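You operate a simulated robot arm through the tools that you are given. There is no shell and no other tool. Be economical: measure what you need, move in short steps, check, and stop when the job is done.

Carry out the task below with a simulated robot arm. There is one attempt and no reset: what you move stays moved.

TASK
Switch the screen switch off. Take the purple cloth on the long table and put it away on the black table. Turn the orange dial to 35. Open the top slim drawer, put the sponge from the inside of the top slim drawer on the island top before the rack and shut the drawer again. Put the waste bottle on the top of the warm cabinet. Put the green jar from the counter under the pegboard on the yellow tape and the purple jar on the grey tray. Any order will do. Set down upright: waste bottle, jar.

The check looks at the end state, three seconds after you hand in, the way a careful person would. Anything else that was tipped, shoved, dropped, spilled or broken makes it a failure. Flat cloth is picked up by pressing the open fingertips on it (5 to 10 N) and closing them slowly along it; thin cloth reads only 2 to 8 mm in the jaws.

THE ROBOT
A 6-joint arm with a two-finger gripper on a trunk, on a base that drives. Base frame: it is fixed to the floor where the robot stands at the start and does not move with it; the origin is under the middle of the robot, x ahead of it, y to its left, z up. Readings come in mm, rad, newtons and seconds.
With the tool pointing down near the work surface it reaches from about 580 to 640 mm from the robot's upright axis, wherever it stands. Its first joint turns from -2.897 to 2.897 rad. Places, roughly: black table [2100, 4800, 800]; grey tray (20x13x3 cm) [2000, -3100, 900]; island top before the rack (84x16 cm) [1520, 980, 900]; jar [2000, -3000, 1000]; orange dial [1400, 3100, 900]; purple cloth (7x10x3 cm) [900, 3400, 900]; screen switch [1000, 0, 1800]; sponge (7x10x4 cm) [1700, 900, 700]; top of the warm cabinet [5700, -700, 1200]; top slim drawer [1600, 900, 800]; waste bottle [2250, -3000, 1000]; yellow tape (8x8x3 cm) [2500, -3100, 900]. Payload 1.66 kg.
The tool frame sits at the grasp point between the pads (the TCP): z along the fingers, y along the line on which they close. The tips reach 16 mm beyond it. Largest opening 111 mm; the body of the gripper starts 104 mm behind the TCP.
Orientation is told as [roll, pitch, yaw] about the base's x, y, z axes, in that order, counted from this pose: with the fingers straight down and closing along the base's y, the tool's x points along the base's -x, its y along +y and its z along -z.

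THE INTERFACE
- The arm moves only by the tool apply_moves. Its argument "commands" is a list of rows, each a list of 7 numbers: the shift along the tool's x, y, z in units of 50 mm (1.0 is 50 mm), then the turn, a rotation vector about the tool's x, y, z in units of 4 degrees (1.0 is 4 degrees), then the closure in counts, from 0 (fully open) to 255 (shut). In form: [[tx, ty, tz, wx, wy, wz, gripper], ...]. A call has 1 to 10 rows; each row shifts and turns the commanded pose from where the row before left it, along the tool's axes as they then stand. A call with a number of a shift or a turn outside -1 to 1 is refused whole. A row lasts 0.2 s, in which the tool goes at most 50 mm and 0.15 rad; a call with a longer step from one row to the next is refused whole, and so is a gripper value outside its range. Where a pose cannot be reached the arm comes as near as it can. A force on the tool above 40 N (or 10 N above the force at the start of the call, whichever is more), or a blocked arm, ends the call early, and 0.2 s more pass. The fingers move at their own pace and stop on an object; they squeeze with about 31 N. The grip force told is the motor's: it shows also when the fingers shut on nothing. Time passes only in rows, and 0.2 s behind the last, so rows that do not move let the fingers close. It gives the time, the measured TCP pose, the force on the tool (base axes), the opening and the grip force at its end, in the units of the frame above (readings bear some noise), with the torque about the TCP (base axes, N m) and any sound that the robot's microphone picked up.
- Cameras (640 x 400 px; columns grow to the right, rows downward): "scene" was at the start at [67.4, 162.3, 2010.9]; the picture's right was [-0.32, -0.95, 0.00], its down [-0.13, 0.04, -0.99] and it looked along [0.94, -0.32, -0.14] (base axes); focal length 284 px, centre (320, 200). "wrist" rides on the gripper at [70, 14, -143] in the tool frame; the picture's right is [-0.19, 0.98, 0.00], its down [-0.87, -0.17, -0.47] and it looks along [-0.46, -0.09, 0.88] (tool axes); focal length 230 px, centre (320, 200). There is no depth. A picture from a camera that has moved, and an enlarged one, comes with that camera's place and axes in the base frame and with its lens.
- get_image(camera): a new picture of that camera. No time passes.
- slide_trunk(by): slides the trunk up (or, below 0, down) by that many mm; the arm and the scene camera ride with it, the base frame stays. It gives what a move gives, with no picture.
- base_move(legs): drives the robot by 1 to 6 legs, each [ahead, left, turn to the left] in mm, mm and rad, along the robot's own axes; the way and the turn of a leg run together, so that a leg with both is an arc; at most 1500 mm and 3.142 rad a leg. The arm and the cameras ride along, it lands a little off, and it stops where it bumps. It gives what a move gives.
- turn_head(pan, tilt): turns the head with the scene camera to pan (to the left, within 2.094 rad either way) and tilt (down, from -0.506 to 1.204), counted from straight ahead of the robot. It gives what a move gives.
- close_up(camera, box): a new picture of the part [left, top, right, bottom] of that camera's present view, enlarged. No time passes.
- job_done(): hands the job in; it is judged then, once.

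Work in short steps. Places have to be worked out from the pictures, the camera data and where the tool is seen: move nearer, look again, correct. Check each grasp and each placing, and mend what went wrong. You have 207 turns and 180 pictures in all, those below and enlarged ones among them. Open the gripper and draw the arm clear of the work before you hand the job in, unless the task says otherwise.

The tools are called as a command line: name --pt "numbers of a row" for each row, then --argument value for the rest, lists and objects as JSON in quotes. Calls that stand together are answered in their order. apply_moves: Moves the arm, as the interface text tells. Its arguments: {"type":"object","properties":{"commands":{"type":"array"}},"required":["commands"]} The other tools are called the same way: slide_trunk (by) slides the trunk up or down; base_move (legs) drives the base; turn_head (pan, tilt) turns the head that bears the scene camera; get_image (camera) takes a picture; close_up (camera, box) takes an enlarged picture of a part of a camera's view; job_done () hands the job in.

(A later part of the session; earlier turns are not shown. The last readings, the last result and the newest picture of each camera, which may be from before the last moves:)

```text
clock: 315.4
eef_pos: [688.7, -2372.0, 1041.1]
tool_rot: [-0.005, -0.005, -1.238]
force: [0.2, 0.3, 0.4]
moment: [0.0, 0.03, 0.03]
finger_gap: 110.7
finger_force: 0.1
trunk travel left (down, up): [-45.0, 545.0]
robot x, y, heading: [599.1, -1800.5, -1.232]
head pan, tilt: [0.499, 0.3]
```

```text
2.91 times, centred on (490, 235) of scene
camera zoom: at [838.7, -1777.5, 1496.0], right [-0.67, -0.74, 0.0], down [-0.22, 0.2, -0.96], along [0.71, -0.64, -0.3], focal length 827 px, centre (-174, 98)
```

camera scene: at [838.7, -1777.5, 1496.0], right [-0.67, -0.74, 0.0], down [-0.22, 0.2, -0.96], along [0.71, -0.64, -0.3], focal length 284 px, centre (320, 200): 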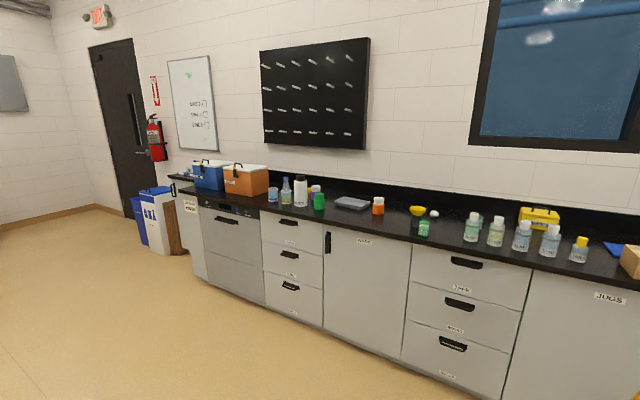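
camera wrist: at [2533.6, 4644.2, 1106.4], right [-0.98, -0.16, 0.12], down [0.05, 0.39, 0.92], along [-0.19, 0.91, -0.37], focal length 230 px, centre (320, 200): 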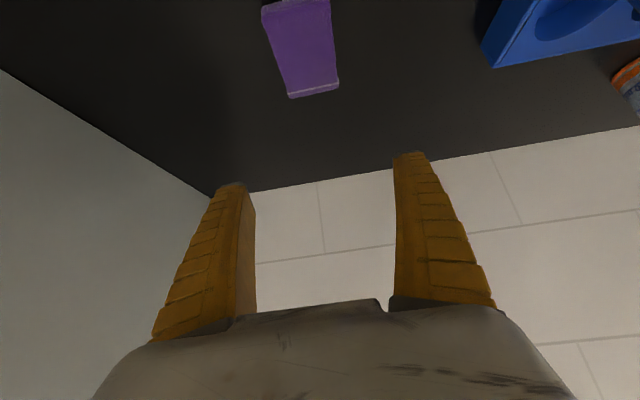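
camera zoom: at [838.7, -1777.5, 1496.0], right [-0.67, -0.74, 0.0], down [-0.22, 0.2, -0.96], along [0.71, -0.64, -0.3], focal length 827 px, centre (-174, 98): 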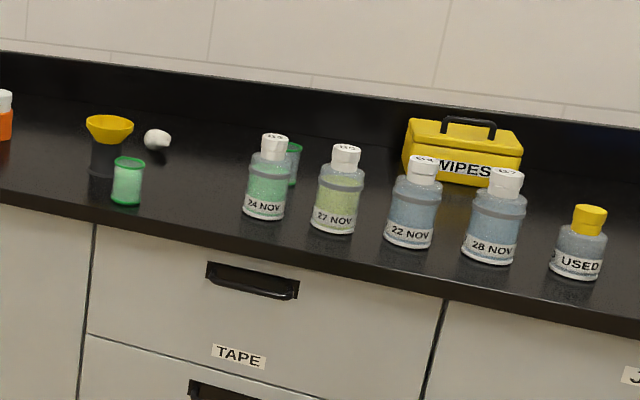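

Found them: white waste bottle (black cap), green jar, purple jar behind, grey tray, and a yellow tape roll at the back. I take the waste bottle first; I drive in front of it.

base_move --legs '[[0, 1338, -0.027], [780, 0, 0]]'

turn_head --pan -0.15 --tilt 0.6

get_image --camera "scene"

get_image --camera "wrist"

```text
clock: 326.0
eef_pos: [2185.7, -2687.6, 1039.7]
tool_rot: [-0.004, -0.004, -1.278]
force: [-0.8, -0.3, 0.5]
moment: [0.01, -0.02, 0.03]
finger_gap: 111.0
finger_force: 0.1
trunk travel left (down, up): [-45.0, 545.0]
robot x, y, heading: [2117.9, -2111.4, -1.271]
head pan, tilt: [0.499, 0.3]
```

```text
clock: 327.1
eef_pos: [2187.0, -2688.1, 1040.1]
tool_rot: [-0.005, -0.007, -1.278]
force: [-0.7, -0.2, -0.3]
moment: [0.01, 0.04, 0.02]
finger_gap: 110.8
finger_force: 0.1
trunk travel left (down, up): [-45.0, 545.0]
robot x, y, heading: [2115.0, -2114.5, -1.272]
head pan, tilt: [-0.15, 0.6]
```

```text
68 pictures are left
camera scene: at [2305.5, -2121.9, 1468.5], right [-0.99, -0.15, 0.0], down [-0.08, 0.56, -0.83], along [0.12, -0.82, -0.56], focal length 284 px, centre (320, 200)
```

scene: 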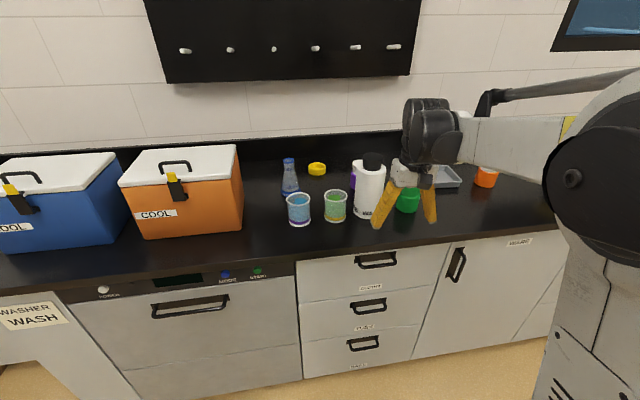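

```text
67 pictures are left
camera wrist: at [2179.9, -2616.1, 1183.7], right [0.99, 0.1, 0.0], down [0.09, -0.87, 0.48], along [0.04, -0.48, -0.88], focal length 230 px, centre (320, 200)
```

wrist: 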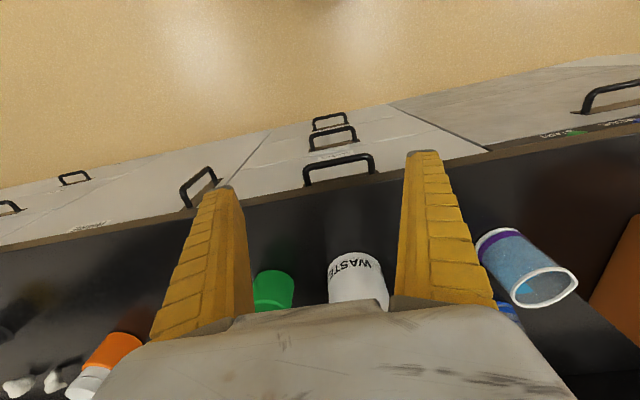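

The bottle stands at about [2255, -2908], 87 mm wide, top at z≈1100. I raise the trunk so the tips clear it, turn the tool a little to avoid the beaker, and drive up.

slide_trunk --by 125

base_move --legs '[[140, 0, 0.012]]'

apply_moves --pt "0 0 0 0 0 -1 0" --pt "0 0 0 0 0 -1 0" --pt "0 0 0 0 0 -1 0" --pt "0 0 0 0 0 -1 0" --pt "0 0 0 0 0 -1 0" --pt "0 0 0 0 0 -1 0" --pt "0 0 0 0 0 -1 0"

get_image --camera "wrist"

get_image --camera "scene"

```text
clock: 328.6
eef_pos: [2186.2, -2687.1, 1164.9]
tool_rot: [-0.006, -0.007, -1.276]
force: [-0.5, 0.5, 0.2]
moment: [-0.02, 0.0, 0.0]
finger_gap: 110.9
finger_force: 0.1
trunk travel left (down, up): [-170.0, 420.0]
robot x, y, heading: [2116.2, -2111.7, -1.266]
head pan, tilt: [-0.15, 0.6]
```

```text
clock: 329.9
eef_pos: [2236.4, -2821.5, 1164.8]
tool_rot: [-0.004, -0.005, -1.264]
force: [0.2, -0.7, -0.4]
moment: [0.04, 0.03, 0.0]
finger_gap: 110.9
finger_force: 0.0
trunk travel left (down, up): [-170.0, 420.0]
robot x, y, heading: [2161.5, -2247.8, -1.26]
head pan, tilt: [-0.15, 0.6]
```

```text
clock: 331.5
eef_pos: [2235.4, -2821.8, 1166.2]
tool_rot: [-0.009, -0.004, -0.775]
force: [-0.8, -0.7, -0.3]
moment: [-0.02, 0.02, 0.04]
finger_gap: 111.0
finger_force: 0.0
trunk travel left (down, up): [-170.0, 420.0]
robot x, y, heading: [2159.2, -2243.5, -1.257]
head pan, tilt: [-0.15, 0.6]
```

```text
66 pictures are left
camera wrist: at [2196.5, -2762.4, 1308.9], right [0.82, 0.57, -0.01], down [0.5, -0.72, 0.48], along [0.27, -0.39, -0.88], focal length 230 px, centre (320, 200)
```

wrist: 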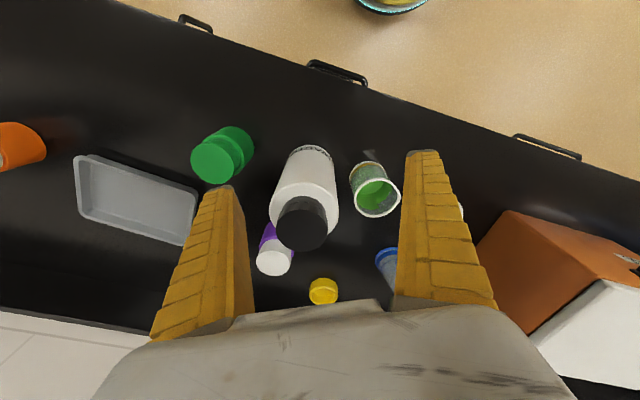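

```text
65 pictures are left
camera scene: at [2347.9, -2253.9, 1593.5], right [-0.99, -0.16, 0.0], down [-0.09, 0.56, -0.83], along [0.13, -0.81, -0.56], focal length 284 px, centre (320, 200)
```

scene: 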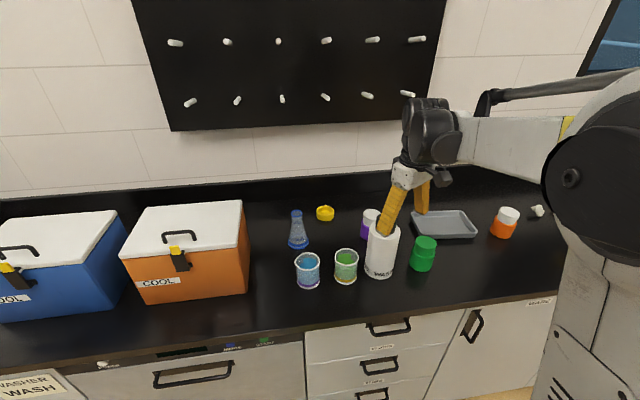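

I move over the bottle (about [2260, -2898]) and look down at it.

apply_moves --pt "-0.71 -0.37 0 0 0 0 0" --pt "-0.71 -0.37 0 0 0 0 0" --pt "0 0 0 0 0 0 0"

get_image --camera "wrist"

close_up --camera "scene" --box '[320, 150, 480, 300]'

```text
clock: 332.3
eef_pos: [2262.1, -2898.0, 1168.6]
tool_rot: [-0.009, -0.005, -0.773]
force: [-0.4, 0.5, -0.5]
moment: [0.0, 0.01, 0.0]
finger_gap: 110.7
finger_force: 0.0
trunk travel left (down, up): [-170.0, 420.0]
robot x, y, heading: [2159.4, -2245.6, -1.262]
head pan, tilt: [-0.15, 0.6]
```

```text
64 pictures are left
camera wrist: at [2222.2, -2838.7, 1311.4], right [0.82, 0.57, -0.01], down [0.5, -0.72, 0.48], along [0.26, -0.4, -0.88], focal length 230 px, centre (320, 200)
```

wrist: 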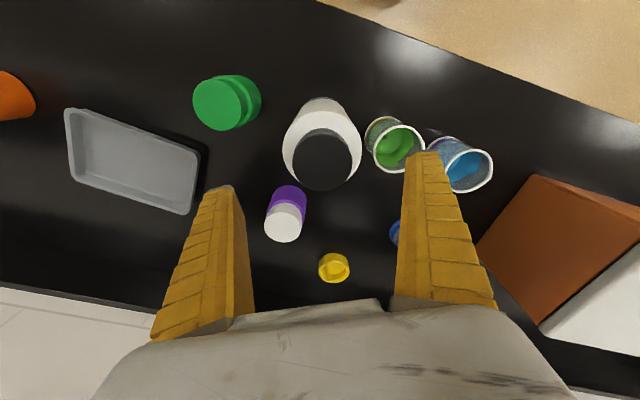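

```text
2.67 times, centred on (400, 225) of scene
camera zoom: at [2347.7, -2253.4, 1593.5], right [-0.99, -0.16, 0.0], down [-0.09, 0.56, -0.83], along [0.13, -0.81, -0.56], focal length 758 px, centre (107, 133)
```

zoom: 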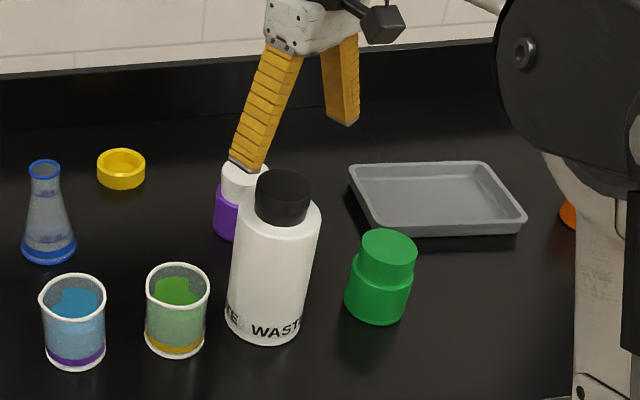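

The bottle is centred under the tool ([2261, -2896]), and both fingers have clear ways down. I lower and check partway.

apply_moves --pt "0 0 0.6 0 0 0 0" --pt "0 0 0.6 0 0 0 0" --pt "0 0 0.5 0 0 0 0" --pt "0 0 0.5 0 0 0 0" --pt "0 0 0.4 0 0 0 0"

get_image --camera "wrist"

```text
clock: 333.5
eef_pos: [2260.9, -2899.1, 1035.8]
tool_rot: [-0.009, -0.005, -0.775]
force: [-0.5, -0.1, -0.5]
moment: [0.0, 0.04, 0.04]
finger_gap: 111.0
finger_force: 0.1
trunk travel left (down, up): [-170.0, 420.0]
robot x, y, heading: [2160.3, -2243.8, -1.261]
head pan, tilt: [-0.15, 0.6]
```

```text
62 pictures are left
camera wrist: at [2221.5, -2839.4, 1179.1], right [0.82, 0.57, -0.01], down [0.5, -0.72, 0.48], along [0.26, -0.4, -0.88], focal length 230 px, centre (320, 200)
```

wrist: 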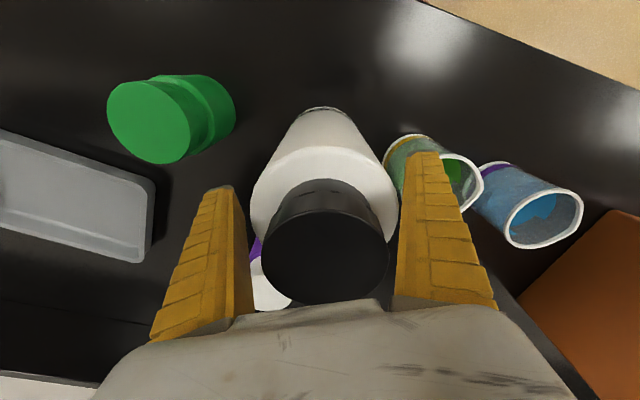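

apply_moves --pt "0 0 0.2 0 0 0 0" --pt "0 0 0.1 0 0 0 0" --pt "0 0 0 0 0 0 255" --pt "0 0 0 0 0 0 255" --pt "0 0 0 0 0 0 255" --pt "0 0 -0.2 0 0 0 255" --pt "0 0 -0.4 0 0 0 255"

get_image --camera "scene"

```text
clock: 335.1
eef_pos: [2262.0, -2898.4, 1051.2]
tool_rot: [-0.007, -0.002, -0.774]
force: [0.0, -0.7, -7.3]
moment: [0.03, -0.01, -0.01]
finger_gap: 84.6
finger_force: 31.6
trunk travel left (down, up): [-170.0, 420.0]
robot x, y, heading: [2160.2, -2247.5, -1.259]
head pan, tilt: [-0.15, 0.6]
```

```text
61 pictures are left
camera scene: at [2347.9, -2254.3, 1593.5], right [-0.99, -0.16, 0.0], down [-0.09, 0.56, -0.82], along [0.13, -0.81, -0.57], focal length 284 px, centre (320, 200)
```

scene: 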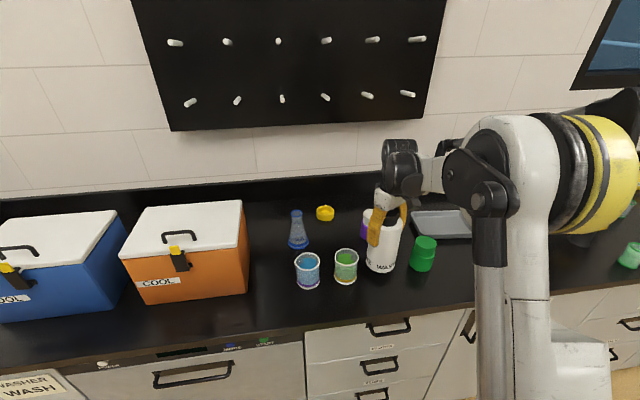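

The bottle is lifted (7 N). I raise the trunk, back away and drive along toward the warm cabinet.

slide_trunk --by 340

base_move --legs '[[-600, 0, 0], [0, 1500, 0], [0, 700, 0]]'

turn_head --pan 1.2 --tilt 0.4

get_image --camera "scene"

```text
clock: 338.5
eef_pos: [2261.6, -2899.1, 1389.8]
tool_rot: [-0.007, -0.001, -0.774]
force: [-0.4, -0.3, -5.7]
moment: [0.01, 0.03, 0.01]
finger_gap: 83.7
finger_force: 31.4
trunk travel left (down, up): [-510.0, 80.0]
robot x, y, heading: [2157.0, -2248.5, -1.261]
head pan, tilt: [-0.15, 0.6]
```

```text
clock: 352.4
eef_pos: [4189.3, -1640.1, 1391.4]
tool_rot: [-0.009, -0.002, -0.771]
force: [-0.2, 0.0, -5.9]
moment: [0.02, 0.02, 0.01]
finger_gap: 83.0
finger_force: 31.3
trunk travel left (down, up): [-510.0, 80.0]
robot x, y, heading: [4084.9, -986.4, -1.253]
head pan, tilt: [-0.15, 0.6]
```

```text
clock: 353.9
eef_pos: [4188.1, -1639.9, 1391.3]
tool_rot: [-0.008, -0.003, -0.768]
force: [-0.9, 0.3, -5.9]
moment: [0.0, -0.02, 0.0]
finger_gap: 83.2
finger_force: 31.1
trunk travel left (down, up): [-510.0, 80.0]
robot x, y, heading: [4083.8, -983.5, -1.249]
head pan, tilt: [1.201, 0.4]
```

```text
60 pictures are left
camera scene: at [4349.9, -912.9, 1951.7], right [-0.05, -1.0, 0.0], down [-0.39, 0.02, -0.92], along [0.92, -0.05, -0.39], focal length 284 px, centre (320, 200)
```

scene: 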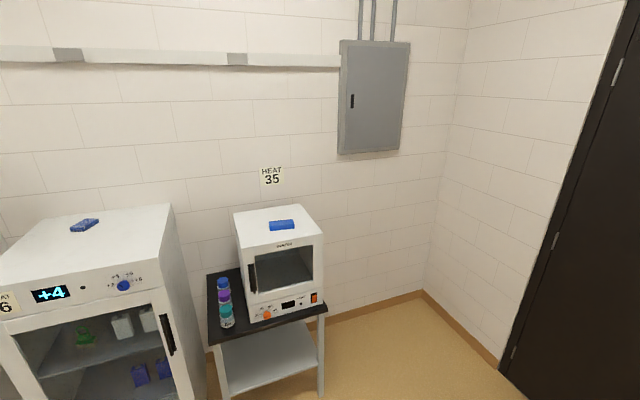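

The warm cabinet is the white "HEAT 35" oven with a blue thing on top. I turn to face it and come closer.

base_move --legs '[[0, 0, 1.561], [620, -73, 0]]'

turn_head --pan 0.0 --tilt 0.55

get_image --camera "scene"

```text
clock: 361.2
eef_pos: [5355.6, -785.6, 1390.2]
tool_rot: [-0.008, -0.002, 0.779]
force: [-0.3, 0.6, -5.2]
moment: [0.0, 0.03, 0.02]
finger_gap: 82.8
finger_force: 31.0
trunk travel left (down, up): [-510.0, 80.0]
robot x, y, heading: [4698.4, -875.9, 0.297]
head pan, tilt: [1.201, 0.4]
```

```text
clock: 362.6
eef_pos: [5353.9, -785.0, 1391.1]
tool_rot: [-0.007, -0.002, 0.779]
force: [-0.2, -0.3, -6.3]
moment: [0.0, 0.01, -0.01]
finger_gap: 82.7
finger_force: 30.4
trunk travel left (down, up): [-510.0, 80.0]
robot x, y, heading: [4699.5, -876.7, 0.291]
head pan, tilt: [0.0, 0.55]
```

```text
59 pictures are left
camera scene: at [4711.5, -671.9, 1938.0], right [0.29, -0.96, 0.0], down [-0.5, -0.15, -0.85], along [0.82, 0.25, -0.52], focal length 284 px, centre (320, 200)
```

scene: 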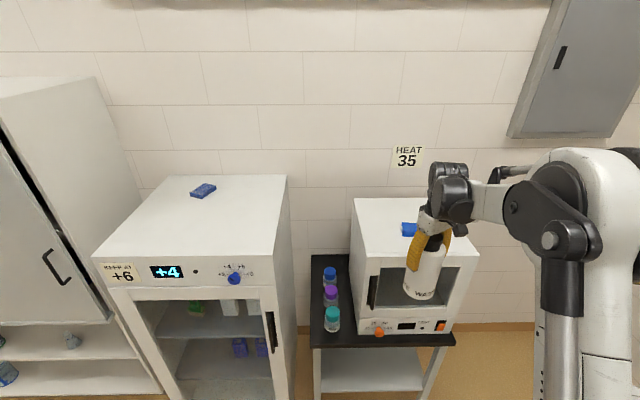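

close_up --camera "scene" --box '[330, 170, 490, 345]'

get_image --camera "wrist"

```text
2.29 times, centred on (410, 258) of scene
camera zoom: at [4711.5, -671.9, 1938.0], right [0.29, -0.96, 0.0], down [-0.5, -0.15, -0.85], along [0.82, 0.25, -0.52], focal length 650 px, centre (114, 69)
```

zoom: 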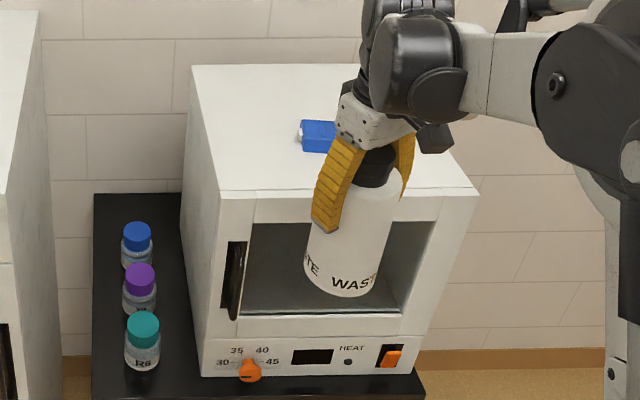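

```text
57 pictures are left
camera wrist: at [5294.5, -824.0, 1534.3], right [-0.55, 0.83, -0.01], down [0.73, 0.49, 0.48], along [0.4, 0.26, -0.88], focal length 230 px, centre (320, 200)
```

wrist: 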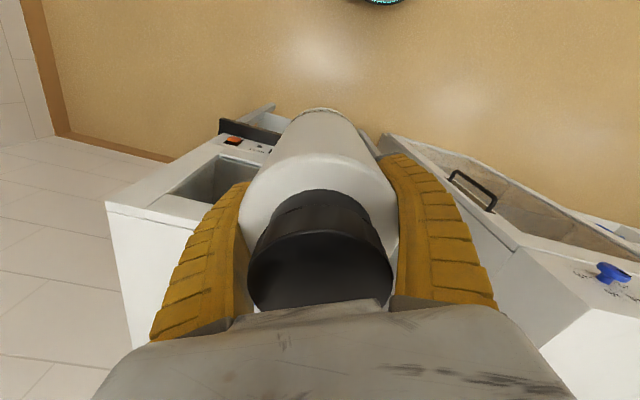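

The oven top measures about 437×406 mm with the blue block in the middle right. I aim for its front left part, about [5660, -657], and drive in.

base_move --legs '[[310, 35, 0]]'

get_image --camera "scene"

get_image --camera "wrist"

```text
clock: 364.7
eef_pos: [5645.7, -660.3, 1390.2]
tool_rot: [-0.008, -0.001, 0.778]
force: [0.5, 0.4, -6.7]
moment: [0.0, 0.02, 0.04]
finger_gap: 82.8
finger_force: 30.7
trunk travel left (down, up): [-510.0, 80.0]
robot x, y, heading: [4990.3, -749.4, 0.294]
head pan, tilt: [0.0, 0.55]
```

```text
56 pictures are left
camera scene: at [5002.6, -547.1, 1938.0], right [0.29, -0.96, 0.0], down [-0.5, -0.15, -0.85], along [0.82, 0.25, -0.52], focal length 284 px, centre (320, 200)
```

scene: 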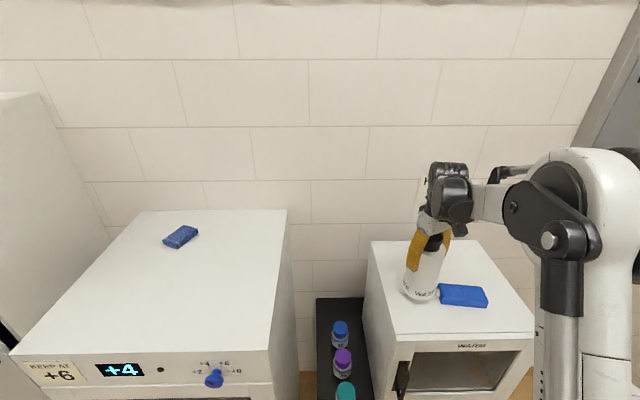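

```text
55 pictures are left
camera wrist: at [5585.4, -699.5, 1534.2], right [-0.55, 0.83, -0.01], down [0.73, 0.49, 0.47], along [0.4, 0.26, -0.88], focal length 230 px, centre (320, 200)
```

wrist: 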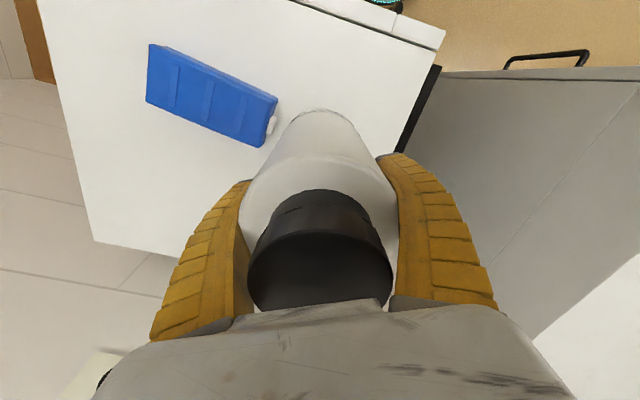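

close_up --camera "wrist" --box '[120, 0, 480, 225]'

close_up --camera "scene" --box '[350, 220, 560, 350]'

```text
1.78 times, centred on (300, 112) of wrist
camera zoom: at [5585.4, -699.5, 1534.2], right [-0.55, 0.83, -0.01], down [0.73, 0.49, 0.47], along [0.4, 0.26, -0.88], focal length 409 px, centre (356, 356)
```

zoom: 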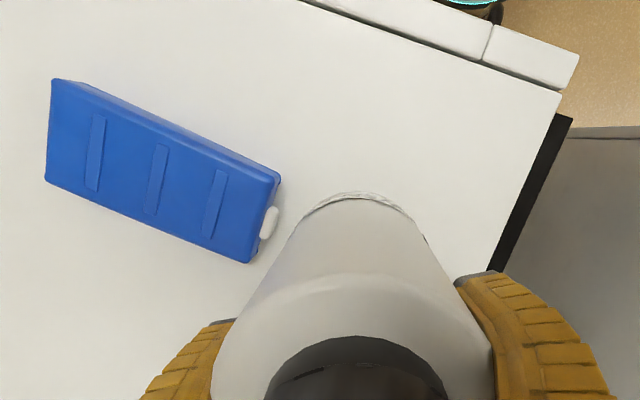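

```text
3.05 times, centred on (455, 285) of scene
camera zoom: at [5002.6, -547.1, 1938.0], right [0.29, -0.96, 0.0], down [-0.5, -0.15, -0.85], along [0.82, 0.25, -0.52], focal length 866 px, centre (-91, -59)
```

zoom: 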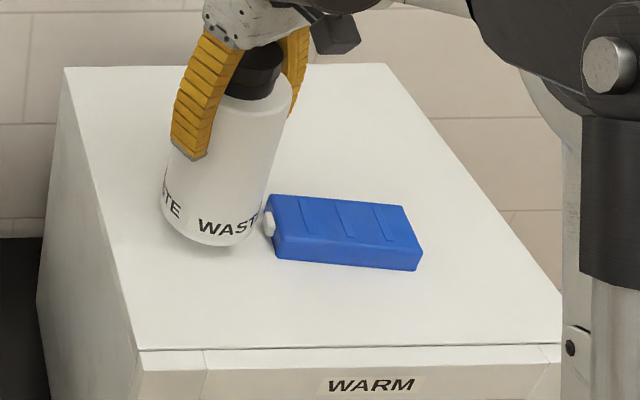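

Two views put the oven top at z≈1235, its front left corner at [5502, -605], the block's near end at [5662, -718]. I shift the bottle to [5587, -652] for clearance and start lowering.

apply_moves --pt "0.37 0.47 0 0 0 0 255" --pt "0.36 0.47 0 0 0 0 255" --pt "0 0 0.2 0 0 0 255"

close_up --camera "scene" --box '[350, 220, 560, 350]'

close_up --camera "wrist" --box '[120, 0, 480, 225]'

```text
clock: 365.5
eef_pos: [5586.0, -651.2, 1379.9]
tool_rot: [-0.008, -0.001, 0.778]
force: [-0.6, 0.6, -6.7]
moment: [-0.01, -0.01, -0.03]
finger_gap: 82.6
finger_force: 30.7
trunk travel left (down, up): [-510.0, 80.0]
robot x, y, heading: [4989.0, -752.8, 0.297]
head pan, tilt: [0.0, 0.55]
```

```text
3.05 times, centred on (455, 285) of scene
camera zoom: at [5003.4, -547.4, 1937.9], right [0.29, -0.96, 0.0], down [-0.5, -0.15, -0.85], along [0.82, 0.25, -0.52], focal length 866 px, centre (-91, -59)
```

zoom: 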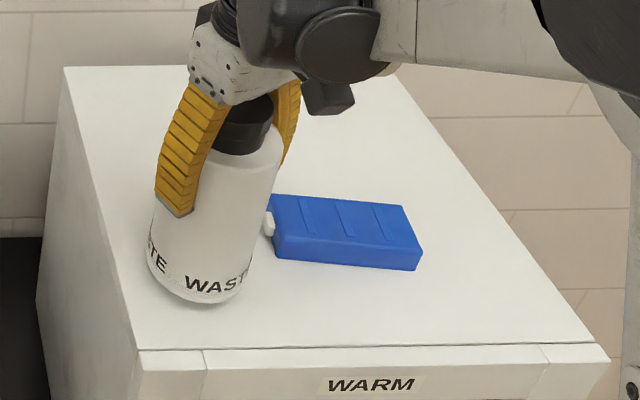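

```text
1.78 times, centred on (300, 112) of wrist
camera zoom: at [5527.0, -691.2, 1523.6], right [-0.55, 0.83, -0.01], down [0.73, 0.49, 0.47], along [0.4, 0.26, -0.88], focal length 409 px, centre (356, 356)
```

zoom: 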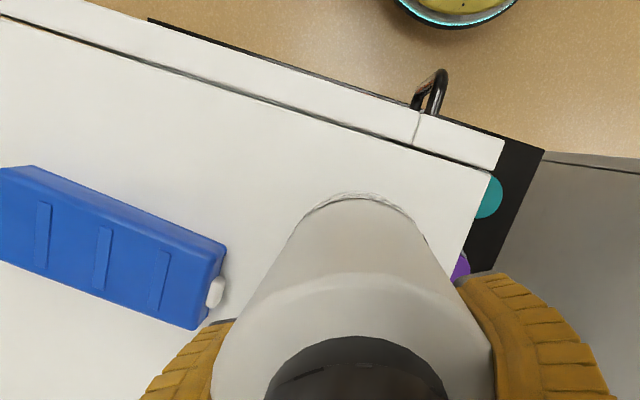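

apply_moves --pt "0 0 0.15 0 0 0 255" --pt "0 0 0.1 0 0 0 255" --pt "0 0 0.06 0 0 0 255" --pt "0 0 0.06 0 0 0 255" --pt "0 0 0.06 0 0 0 255" --pt "0 0 0.06 0 0 0 255" --pt "0 0 0.06 0 0 0 255"

close_up --camera "scene" --box '[350, 220, 560, 350]'

```text
clock: 367.1
eef_pos: [5584.5, -653.3, 1353.5]
tool_rot: [-0.01, -0.003, 0.779]
force: [4.9, -0.9, 30.1]
moment: [-0.05, -0.02, -0.41]
finger_gap: 84.2
finger_force: 31.2
trunk travel left (down, up): [-510.0, 80.0]
robot x, y, heading: [4987.4, -752.3, 0.299]
head pan, tilt: [0.0, 0.55]
```

```text
3.05 times, centred on (455, 285) of scene
camera zoom: at [4999.4, -548.1, 1938.2], right [0.29, -0.96, 0.0], down [-0.5, -0.15, -0.85], along [0.82, 0.25, -0.52], focal length 866 px, centre (-91, -59)
```

zoom: 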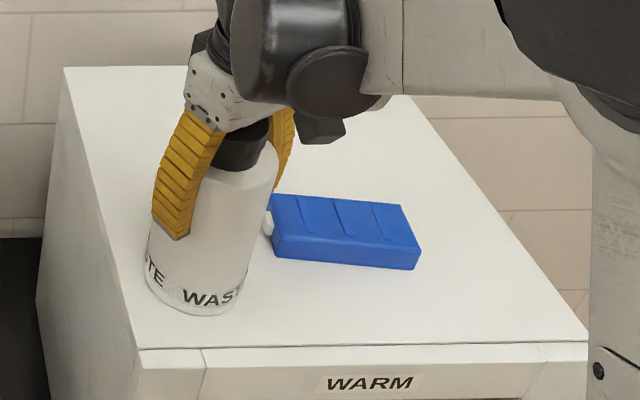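

The bottle stands on the oven top (30 N contact). I ease off, open moderately and rise straight up.

apply_moves --pt "0 0 -0.04 0 0 0 255" --pt "0 0 0 0 0 0 40" --pt "0 0 0 0 0 0 22" --pt "0 0 0 0 0 0 22" --pt "0 0 -0.4 0 0 0 22" --pt "0 0 -0.8 0 0 0 22" --pt "0 0 -0.8 0 0 0 22"

get_image --camera "wrist"

```text
clock: 368.7
eef_pos: [5585.1, -652.3, 1455.0]
tool_rot: [-0.007, -0.004, 0.777]
force: [-0.6, 0.4, -0.2]
moment: [-0.04, -0.03, -0.02]
finger_gap: 102.1
finger_force: 0.2
trunk travel left (down, up): [-510.0, 80.0]
robot x, y, heading: [4988.8, -749.7, 0.291]
head pan, tilt: [0.0, 0.55]
```

```text
49 pictures are left
camera wrist: at [5525.6, -691.8, 1598.0], right [-0.55, 0.83, -0.01], down [0.73, 0.49, 0.48], along [0.4, 0.26, -0.88], focal length 230 px, centre (320, 200)
```

wrist: 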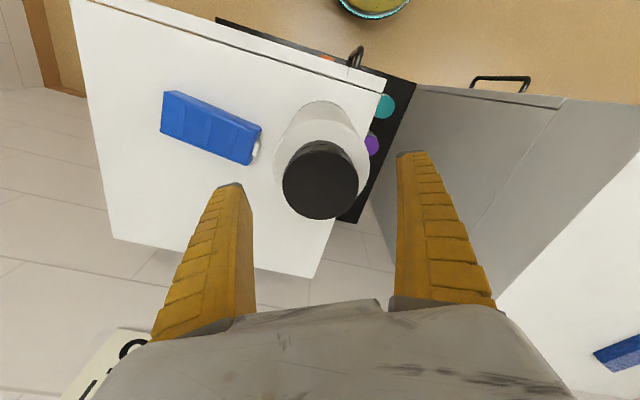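

The bottle stands upright on the oven top. I raise the trunk further for clearance and drive back.

slide_trunk --by 70

base_move --legs '[[-800, 0, 0], [0, 0, -1.553]]'

get_image --camera "scene"

```text
clock: 369.8
eef_pos: [5586.5, -652.1, 1522.7]
tool_rot: [-0.009, -0.002, 0.778]
force: [0.0, 0.7, -0.2]
moment: [-0.03, 0.0, 0.02]
finger_gap: 101.9
finger_force: 0.2
trunk travel left (down, up): [-580.0, 10.0]
robot x, y, heading: [4989.2, -748.8, 0.289]
head pan, tilt: [0.0, 0.55]
```

```text
clock: 377.8
eef_pos: [4336.1, -1570.3, 1523.6]
tool_rot: [-0.008, -0.004, -0.787]
force: [0.1, -0.4, -0.2]
moment: [-0.01, -0.03, 0.0]
finger_gap: 102.3
finger_force: 0.3
trunk travel left (down, up): [-580.0, 10.0]
robot x, y, heading: [4236.4, -973.1, -1.273]
head pan, tilt: [0.0, 0.55]
```

```text
48 pictures are left
camera scene: at [4436.5, -983.7, 2008.0], right [-0.96, -0.3, 0.0], down [-0.15, 0.5, -0.85], along [0.25, -0.81, -0.52], focal length 284 px, centre (320, 200)
```

scene: 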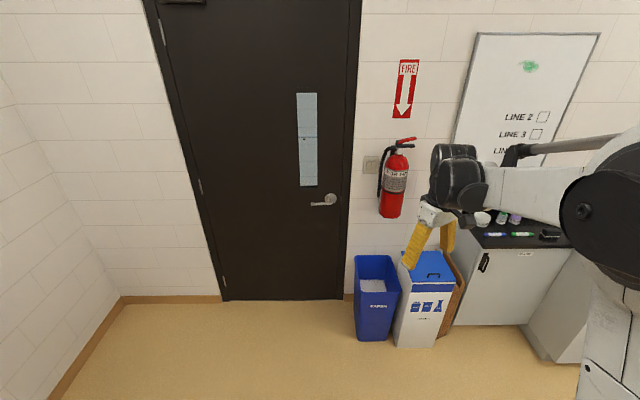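

base_move --legs '[[0, -1500, 0.007], [0, -1010, 0.007]]'

slide_trunk --by -400

slide_trunk --by -75

apply_moves --pt "0 0 0 0 0 1 0" --pt "0 0 0 0 0 1 0" --pt "0 0 0 0 0 1 0" --pt "0 0 0 0 0 1 0" --pt "0 0 0 0 0 1 0" --pt "0 0 0 0 0 1 0" --pt "0 0 0 0 0 1 0"

apply_moves --pt "-0.3 0 0 0 -1 0 0" --pt "-0.3 0 0.02 0 -1 0 0" --pt "-0.297 0 0.042 0 -1 0 0" --pt "-0.293 0 0.062 0 -1 0 0" --pt "-0.288 0 0.083 0 -1 0 0" --pt "-0.282 0 0.103 0 -1 0 0" --pt "-0.274 0 0.122 0 -1 0 0" --pt "-0.265 0 0.141 0 -1 0 0" --pt "-0.254 0 0.159 0 -1 0 0" --pt "-0.243 0 0.176 0 -1 0 0"

turn_head --pan -0.1 --tilt 0.55

get_image --camera "scene"

```text
clock: 390.2
eef_pos: [1934.1, -2343.3, 1524.0]
tool_rot: [-0.007, -0.004, -0.77]
force: [0.3, 0.3, 0.7]
moment: [-0.02, -0.03, -0.02]
finger_gap: 102.0
finger_force: 1.1
trunk travel left (down, up): [-580.0, 10.0]
robot x, y, heading: [1822.9, -1750.6, -1.255]
head pan, tilt: [0.0, 0.55]
```

```text
clock: 394.0
eef_pos: [1934.4, -2341.5, 1122.8]
tool_rot: [-0.008, -0.004, -0.769]
force: [-0.3, 0.1, 0.8]
moment: [-0.02, 0.01, -0.01]
finger_gap: 102.3
finger_force: 0.8
trunk travel left (down, up): [-180.0, 410.0]
robot x, y, heading: [1819.2, -1748.5, -1.254]
head pan, tilt: [0.0, 0.55]
```

```text
clock: 395.1
eef_pos: [1934.7, -2342.5, 1048.5]
tool_rot: [-0.008, -0.003, -0.77]
force: [-0.2, -0.7, 0.2]
moment: [0.02, -0.01, 0.0]
finger_gap: 102.1
finger_force: 0.8
trunk travel left (down, up): [-105.0, 485.0]
robot x, y, heading: [1818.9, -1753.1, -1.256]
head pan, tilt: [0.0, 0.55]
```

```text
clock: 396.7
eef_pos: [1934.9, -2342.1, 1047.9]
tool_rot: [-0.005, -0.008, -1.259]
force: [-0.2, -0.5, 0.4]
moment: [-0.03, 0.04, 0.03]
finger_gap: 110.7
finger_force: 0.1
trunk travel left (down, up): [-105.0, 485.0]
robot x, y, heading: [1818.9, -1750.8, -1.251]
head pan, tilt: [0.0, 0.55]
```

```text
clock: 398.9
eef_pos: [1982.9, -2485.8, 1049.5]
tool_rot: [-0.005, -0.705, -1.253]
force: [0.0, 0.2, 0.1]
moment: [0.01, 0.04, -0.01]
finger_gap: 110.9
finger_force: 0.1
trunk travel left (down, up): [-105.0, 485.0]
robot x, y, heading: [1819.9, -1748.0, -1.252]
head pan, tilt: [0.0, 0.55]
```

```text
clock: 399.6
eef_pos: [1982.1, -2485.3, 1050.0]
tool_rot: [-0.007, -0.705, -1.254]
force: [0.3, 0.0, -0.8]
moment: [0.0, -0.03, -0.01]
finger_gap: 111.1
finger_force: 0.1
trunk travel left (down, up): [-105.0, 485.0]
robot x, y, heading: [1826.2, -1748.4, -1.255]
head pan, tilt: [-0.099, 0.55]
```

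```text
47 pictures are left
camera scene: at [2015.1, -1755.7, 1533.0], right [-0.98, -0.22, 0.0], down [-0.11, 0.51, -0.85], along [0.18, -0.83, -0.52], focal length 284 px, centre (320, 200)
```

scene: 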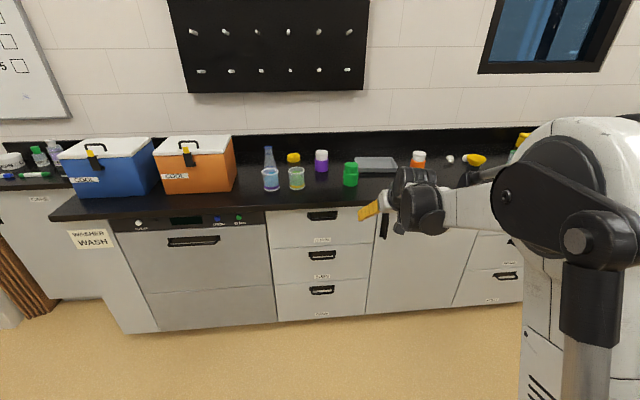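

Now I drive up to the green jar with the tilted tool, stopping short of it.

base_move --legs '[[400, 0, 0]]'

get_image --camera "wrist"

get_image --camera "scene"

```text
clock: 402.1
eef_pos: [2100.2, -2861.2, 1050.4]
tool_rot: [-0.006, -0.704, -1.26]
force: [0.2, 0.2, -0.1]
moment: [0.01, 0.04, 0.01]
finger_gap: 110.6
finger_force: 0.1
trunk travel left (down, up): [-105.0, 485.0]
robot x, y, heading: [1942.9, -2123.2, -1.262]
head pan, tilt: [-0.099, 0.55]
```

```text
46 pictures are left
camera wrist: at [2068.8, -2718.7, 1114.3], right [0.98, 0.16, 0.12], down [-0.05, -0.39, 0.92], along [0.19, -0.91, -0.37], focal length 230 px, centre (320, 200)
```

wrist: 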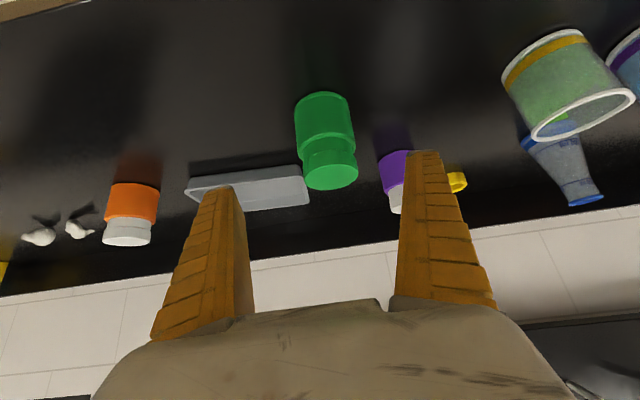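

```text
45 pictures are left
camera scene: at [2137.0, -2132.0, 1533.0], right [-0.98, -0.21, 0.0], down [-0.11, 0.51, -0.85], along [0.18, -0.83, -0.52], focal length 284 px, centre (320, 200)
```

scene: 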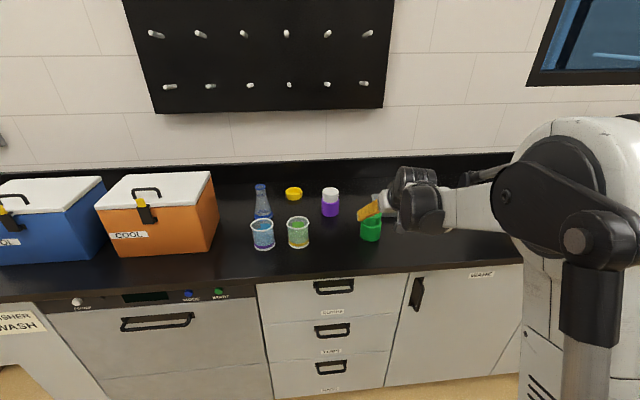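

The green jar stands at about [2130, -2940], lid top near z 1000. I move over it and lower with the fingers on both sides.

apply_moves --pt "-0.427 0.03 0.363 0 0 0 0" --pt "-0.427 0.03 0.363 0 0 0 0" --pt "-0.427 0.03 0.363 0 0 0 0" --pt "0.324 0 0.381 0 0 0 0" --pt "0.324 0 0.381 0 0 0 0"

get_image --camera "wrist"

close_up --camera "scene" --box '[300, 160, 460, 260]'

```text
clock: 403.3
eef_pos: [2128.4, -2940.3, 999.0]
tool_rot: [-0.008, -0.705, -1.257]
force: [0.3, 0.0, 0.9]
moment: [0.0, -0.01, -0.01]
finger_gap: 110.9
finger_force: 0.1
trunk travel left (down, up): [-105.0, 485.0]
robot x, y, heading: [1949.5, -2125.4, -1.256]
head pan, tilt: [-0.099, 0.55]
```

```text
44 pictures are left
camera wrist: at [2097.9, -2798.4, 1062.7], right [0.98, 0.16, 0.12], down [-0.05, -0.39, 0.92], along [0.19, -0.91, -0.37], focal length 230 px, centre (320, 200)
```

wrist: 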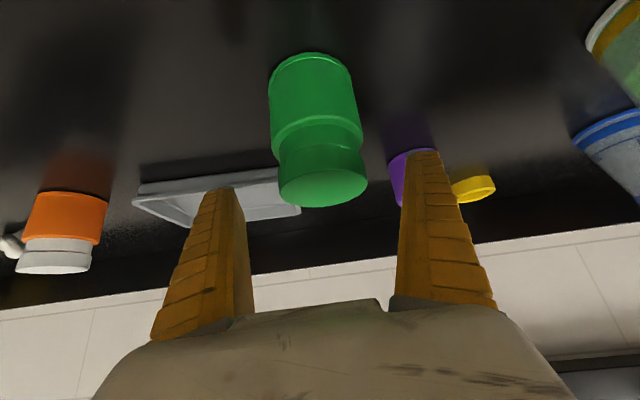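

```text
4.00 times, centred on (380, 210) of scene
camera zoom: at [2136.8, -2131.7, 1533.0], right [-0.98, -0.21, 0.0], down [-0.11, 0.51, -0.85], along [0.18, -0.83, -0.52], focal length 1137 px, centre (80, 160)
```

zoom: 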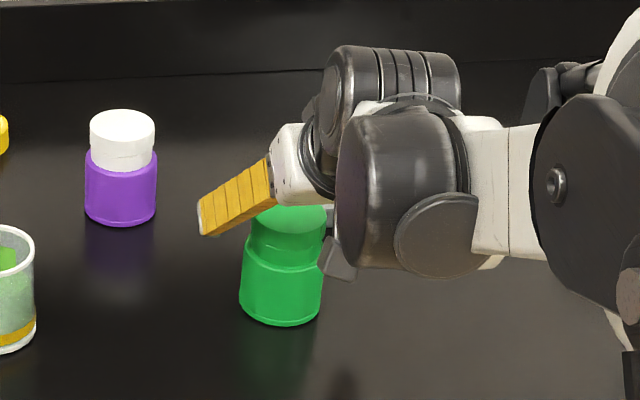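

apply_moves --pt "0.324 0 0.381 0 0 0 0" --pt "0.324 0 0.381 0 0 0 0" --pt "0 0 0 0 0 0 120" --pt "0 0 0 0 0 0 255" --pt "0 0 0 0 0 0 255"

get_image --camera "wrist"

```text
clock: 404.5
eef_pos: [2128.8, -2940.7, 949.3]
tool_rot: [-0.008, -0.703, -1.258]
force: [0.2, 0.3, -0.2]
moment: [0.01, -0.03, 0.0]
finger_gap: 68.0
finger_force: 30.5
trunk travel left (down, up): [-105.0, 485.0]
robot x, y, heading: [1944.6, -2123.2, -1.261]
head pan, tilt: [-0.099, 0.55]
```

```text
42 pictures are left
camera wrist: at [2098.5, -2797.8, 1013.9], right [0.98, 0.16, 0.12], down [-0.05, -0.39, 0.92], along [0.19, -0.91, -0.37], focal length 230 px, centre (320, 200)
```

wrist: 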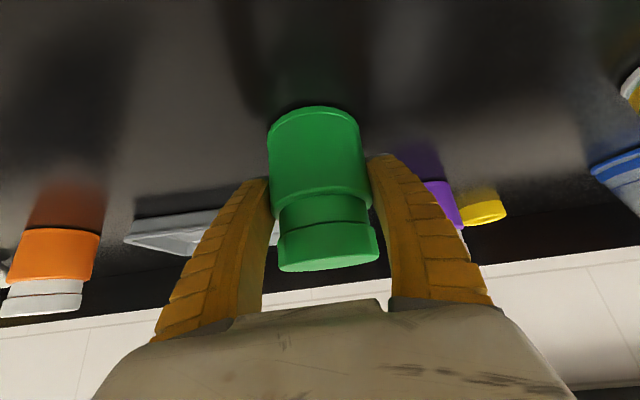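

The green jar is held (68 mm). I lift it well above everything and drive left and ahead toward the tape roll, judged at [2467, -3144].

apply_moves --pt "-0.2 0 -0.23 0 0 0 255" --pt "-0.583 0 -0.686 0 0 0 255" --pt "-0.583 0 -0.686 0 0 0 255" --pt "-0.583 0 -0.686 0 0 0 255" --pt "-0.583 0 -0.686 0 0 0 255"

base_move --legs '[[0, 259, 0.003], [180, 0, 0]]'

get_image --camera "wrist"

get_image --camera "scene"

```text
clock: 405.7
eef_pos: [2129.9, -2939.7, 1142.3]
tool_rot: [-0.008, -0.705, -1.258]
force: [-0.4, -1.3, -0.7]
moment: [0.03, 0.0, 0.0]
finger_gap: 67.8
finger_force: 31.0
trunk travel left (down, up): [-105.0, 485.0]
robot x, y, heading: [1943.7, -2123.9, -1.259]
head pan, tilt: [-0.099, 0.55]
```

```text
clock: 408.6
eef_pos: [2436.4, -3030.2, 1141.7]
tool_rot: [-0.008, -0.703, -1.254]
force: [0.1, -0.1, -1.5]
moment: [0.03, -0.01, -0.03]
finger_gap: 67.8
finger_force: 31.0
trunk travel left (down, up): [-105.0, 485.0]
robot x, y, heading: [2246.2, -2215.0, -1.257]
head pan, tilt: [-0.099, 0.55]
```

```text
41 pictures are left
camera wrist: at [2405.6, -2888.4, 1205.8], right [0.98, 0.16, 0.12], down [-0.05, -0.39, 0.92], along [0.2, -0.91, -0.37], focal length 230 px, centre (320, 200)
```

wrist: 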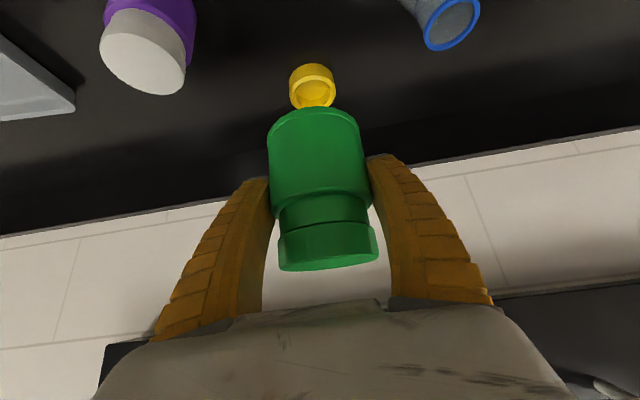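

```text
40 pictures are left
camera scene: at [2439.1, -2222.6, 1532.9], right [-0.98, -0.22, 0.0], down [-0.11, 0.51, -0.85], along [0.18, -0.83, -0.52], focal length 284 px, centre (320, 200)
```

scene: 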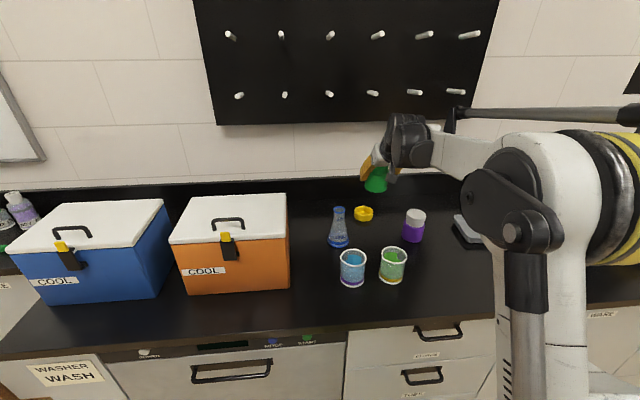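

The tape reads [2466, -3133] with its top near z 928. I extend the arm the 111 mm forward, still high, and see if the reach holds.

apply_moves --pt "-0.338 -0.02 0.288 0 0 0 255" --pt "-0.338 -0.02 0.288 0 0 0 255" --pt "-0.338 -0.02 0.288 0 0 0 255" --pt "-0.338 -0.02 0.288 0 0 0 255" --pt "-0.338 -0.02 0.288 0 0 0 255"

apply_moves --pt "0.324 0 0.381 0 0 0 255" --pt "0.324 0 0.381 0 0 0 255" --pt "0.324 0 0.381 0 0 0 255"

get_image --camera "wrist"

close_up --camera "scene" --box '[320, 140, 480, 240]'

```text
clock: 409.8
eef_pos: [2466.1, -3138.7, 1142.2]
tool_rot: [-0.006, -0.703, -1.253]
force: [0.3, 0.8, -0.7]
moment: [0.0, -0.02, 0.01]
finger_gap: 67.8
finger_force: 31.4
trunk travel left (down, up): [-105.0, 485.0]
robot x, y, heading: [2245.2, -2212.3, -1.256]
head pan, tilt: [-0.099, 0.55]
```

```text
clock: 410.6
eef_pos: [2466.5, -3135.0, 1066.1]
tool_rot: [-0.007, -0.706, -1.253]
force: [-0.5, -0.4, -0.8]
moment: [0.01, 0.01, -0.05]
finger_gap: 67.7
finger_force: 30.7
trunk travel left (down, up): [-105.0, 485.0]
robot x, y, heading: [2246.5, -2214.4, -1.257]
head pan, tilt: [-0.099, 0.55]
```

```text
39 pictures are left
camera wrist: at [2435.2, -2993.5, 1131.3], right [0.98, 0.16, 0.12], down [-0.05, -0.39, 0.92], along [0.2, -0.91, -0.37], focal length 230 px, centre (320, 200)
```

wrist: 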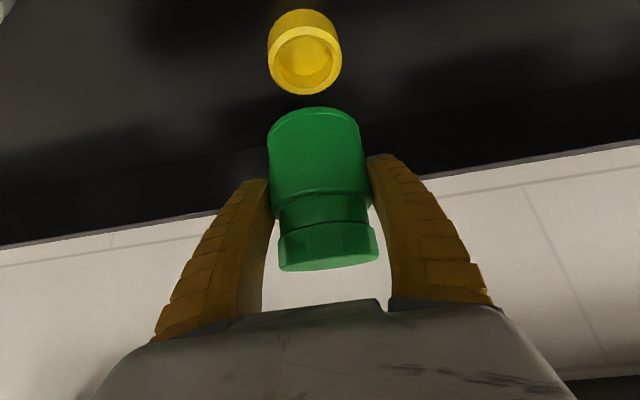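

```text
4.00 times, centred on (400, 190) of scene
camera zoom: at [2438.9, -2222.0, 1533.0], right [-0.98, -0.22, 0.0], down [-0.11, 0.51, -0.85], along [0.18, -0.83, -0.52], focal length 1137 px, centre (0, 240)
```

zoom: 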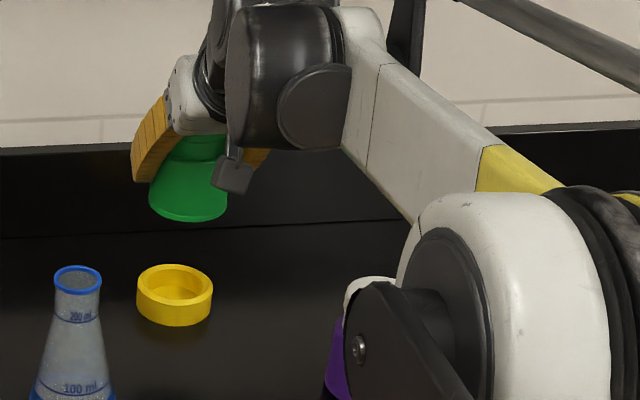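

Jar and tape are lined up within a few millimetres; the tape top is z≈933. I correct 4 mm back and lower to just above it.

apply_moves --pt "0.061 0.03 -0.052 0 0 0 255" --pt "0.324 0 0.381 0 0 0 255" --pt "0.324 0 0.381 0 0 0 255" --pt "0.194 0 0.229 0 0 0 255" --pt "0 0 0 0 0 0 255"

close_up --camera "wrist" --box '[200, 50, 440, 200]'

close_up --camera "scene" --box '[330, 160, 426, 220]'

```text
clock: 411.8
eef_pos: [2465.0, -3132.7, 1000.2]
tool_rot: [-0.006, -0.704, -1.254]
force: [0.1, -0.1, -0.6]
moment: [0.02, 0.01, -0.01]
finger_gap: 68.1
finger_force: 31.2
trunk travel left (down, up): [-105.0, 485.0]
robot x, y, heading: [2248.5, -2211.9, -1.252]
head pan, tilt: [-0.099, 0.55]
```

```text
2.67 times, centred on (320, 125) of wrist
camera zoom: at [2434.6, -2990.5, 1065.6], right [0.98, 0.16, 0.12], down [-0.05, -0.39, 0.92], along [0.2, -0.91, -0.37], focal length 614 px, centre (320, 400)
```

zoom: 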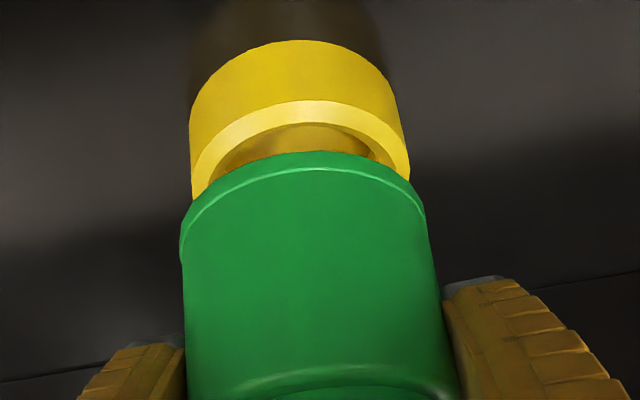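

```text
6.67 times, centred on (378, 190) of scene
camera zoom: at [2438.9, -2222.0, 1533.0], right [-0.98, -0.22, 0.0], down [-0.11, 0.51, -0.85], along [0.18, -0.83, -0.52], focal length 1895 px, centre (-67, 267)
```

zoom: 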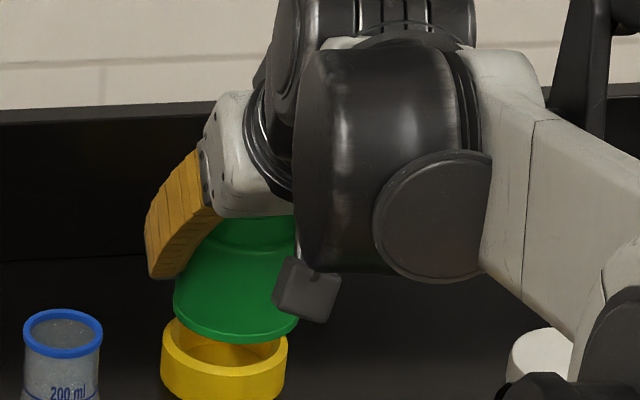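

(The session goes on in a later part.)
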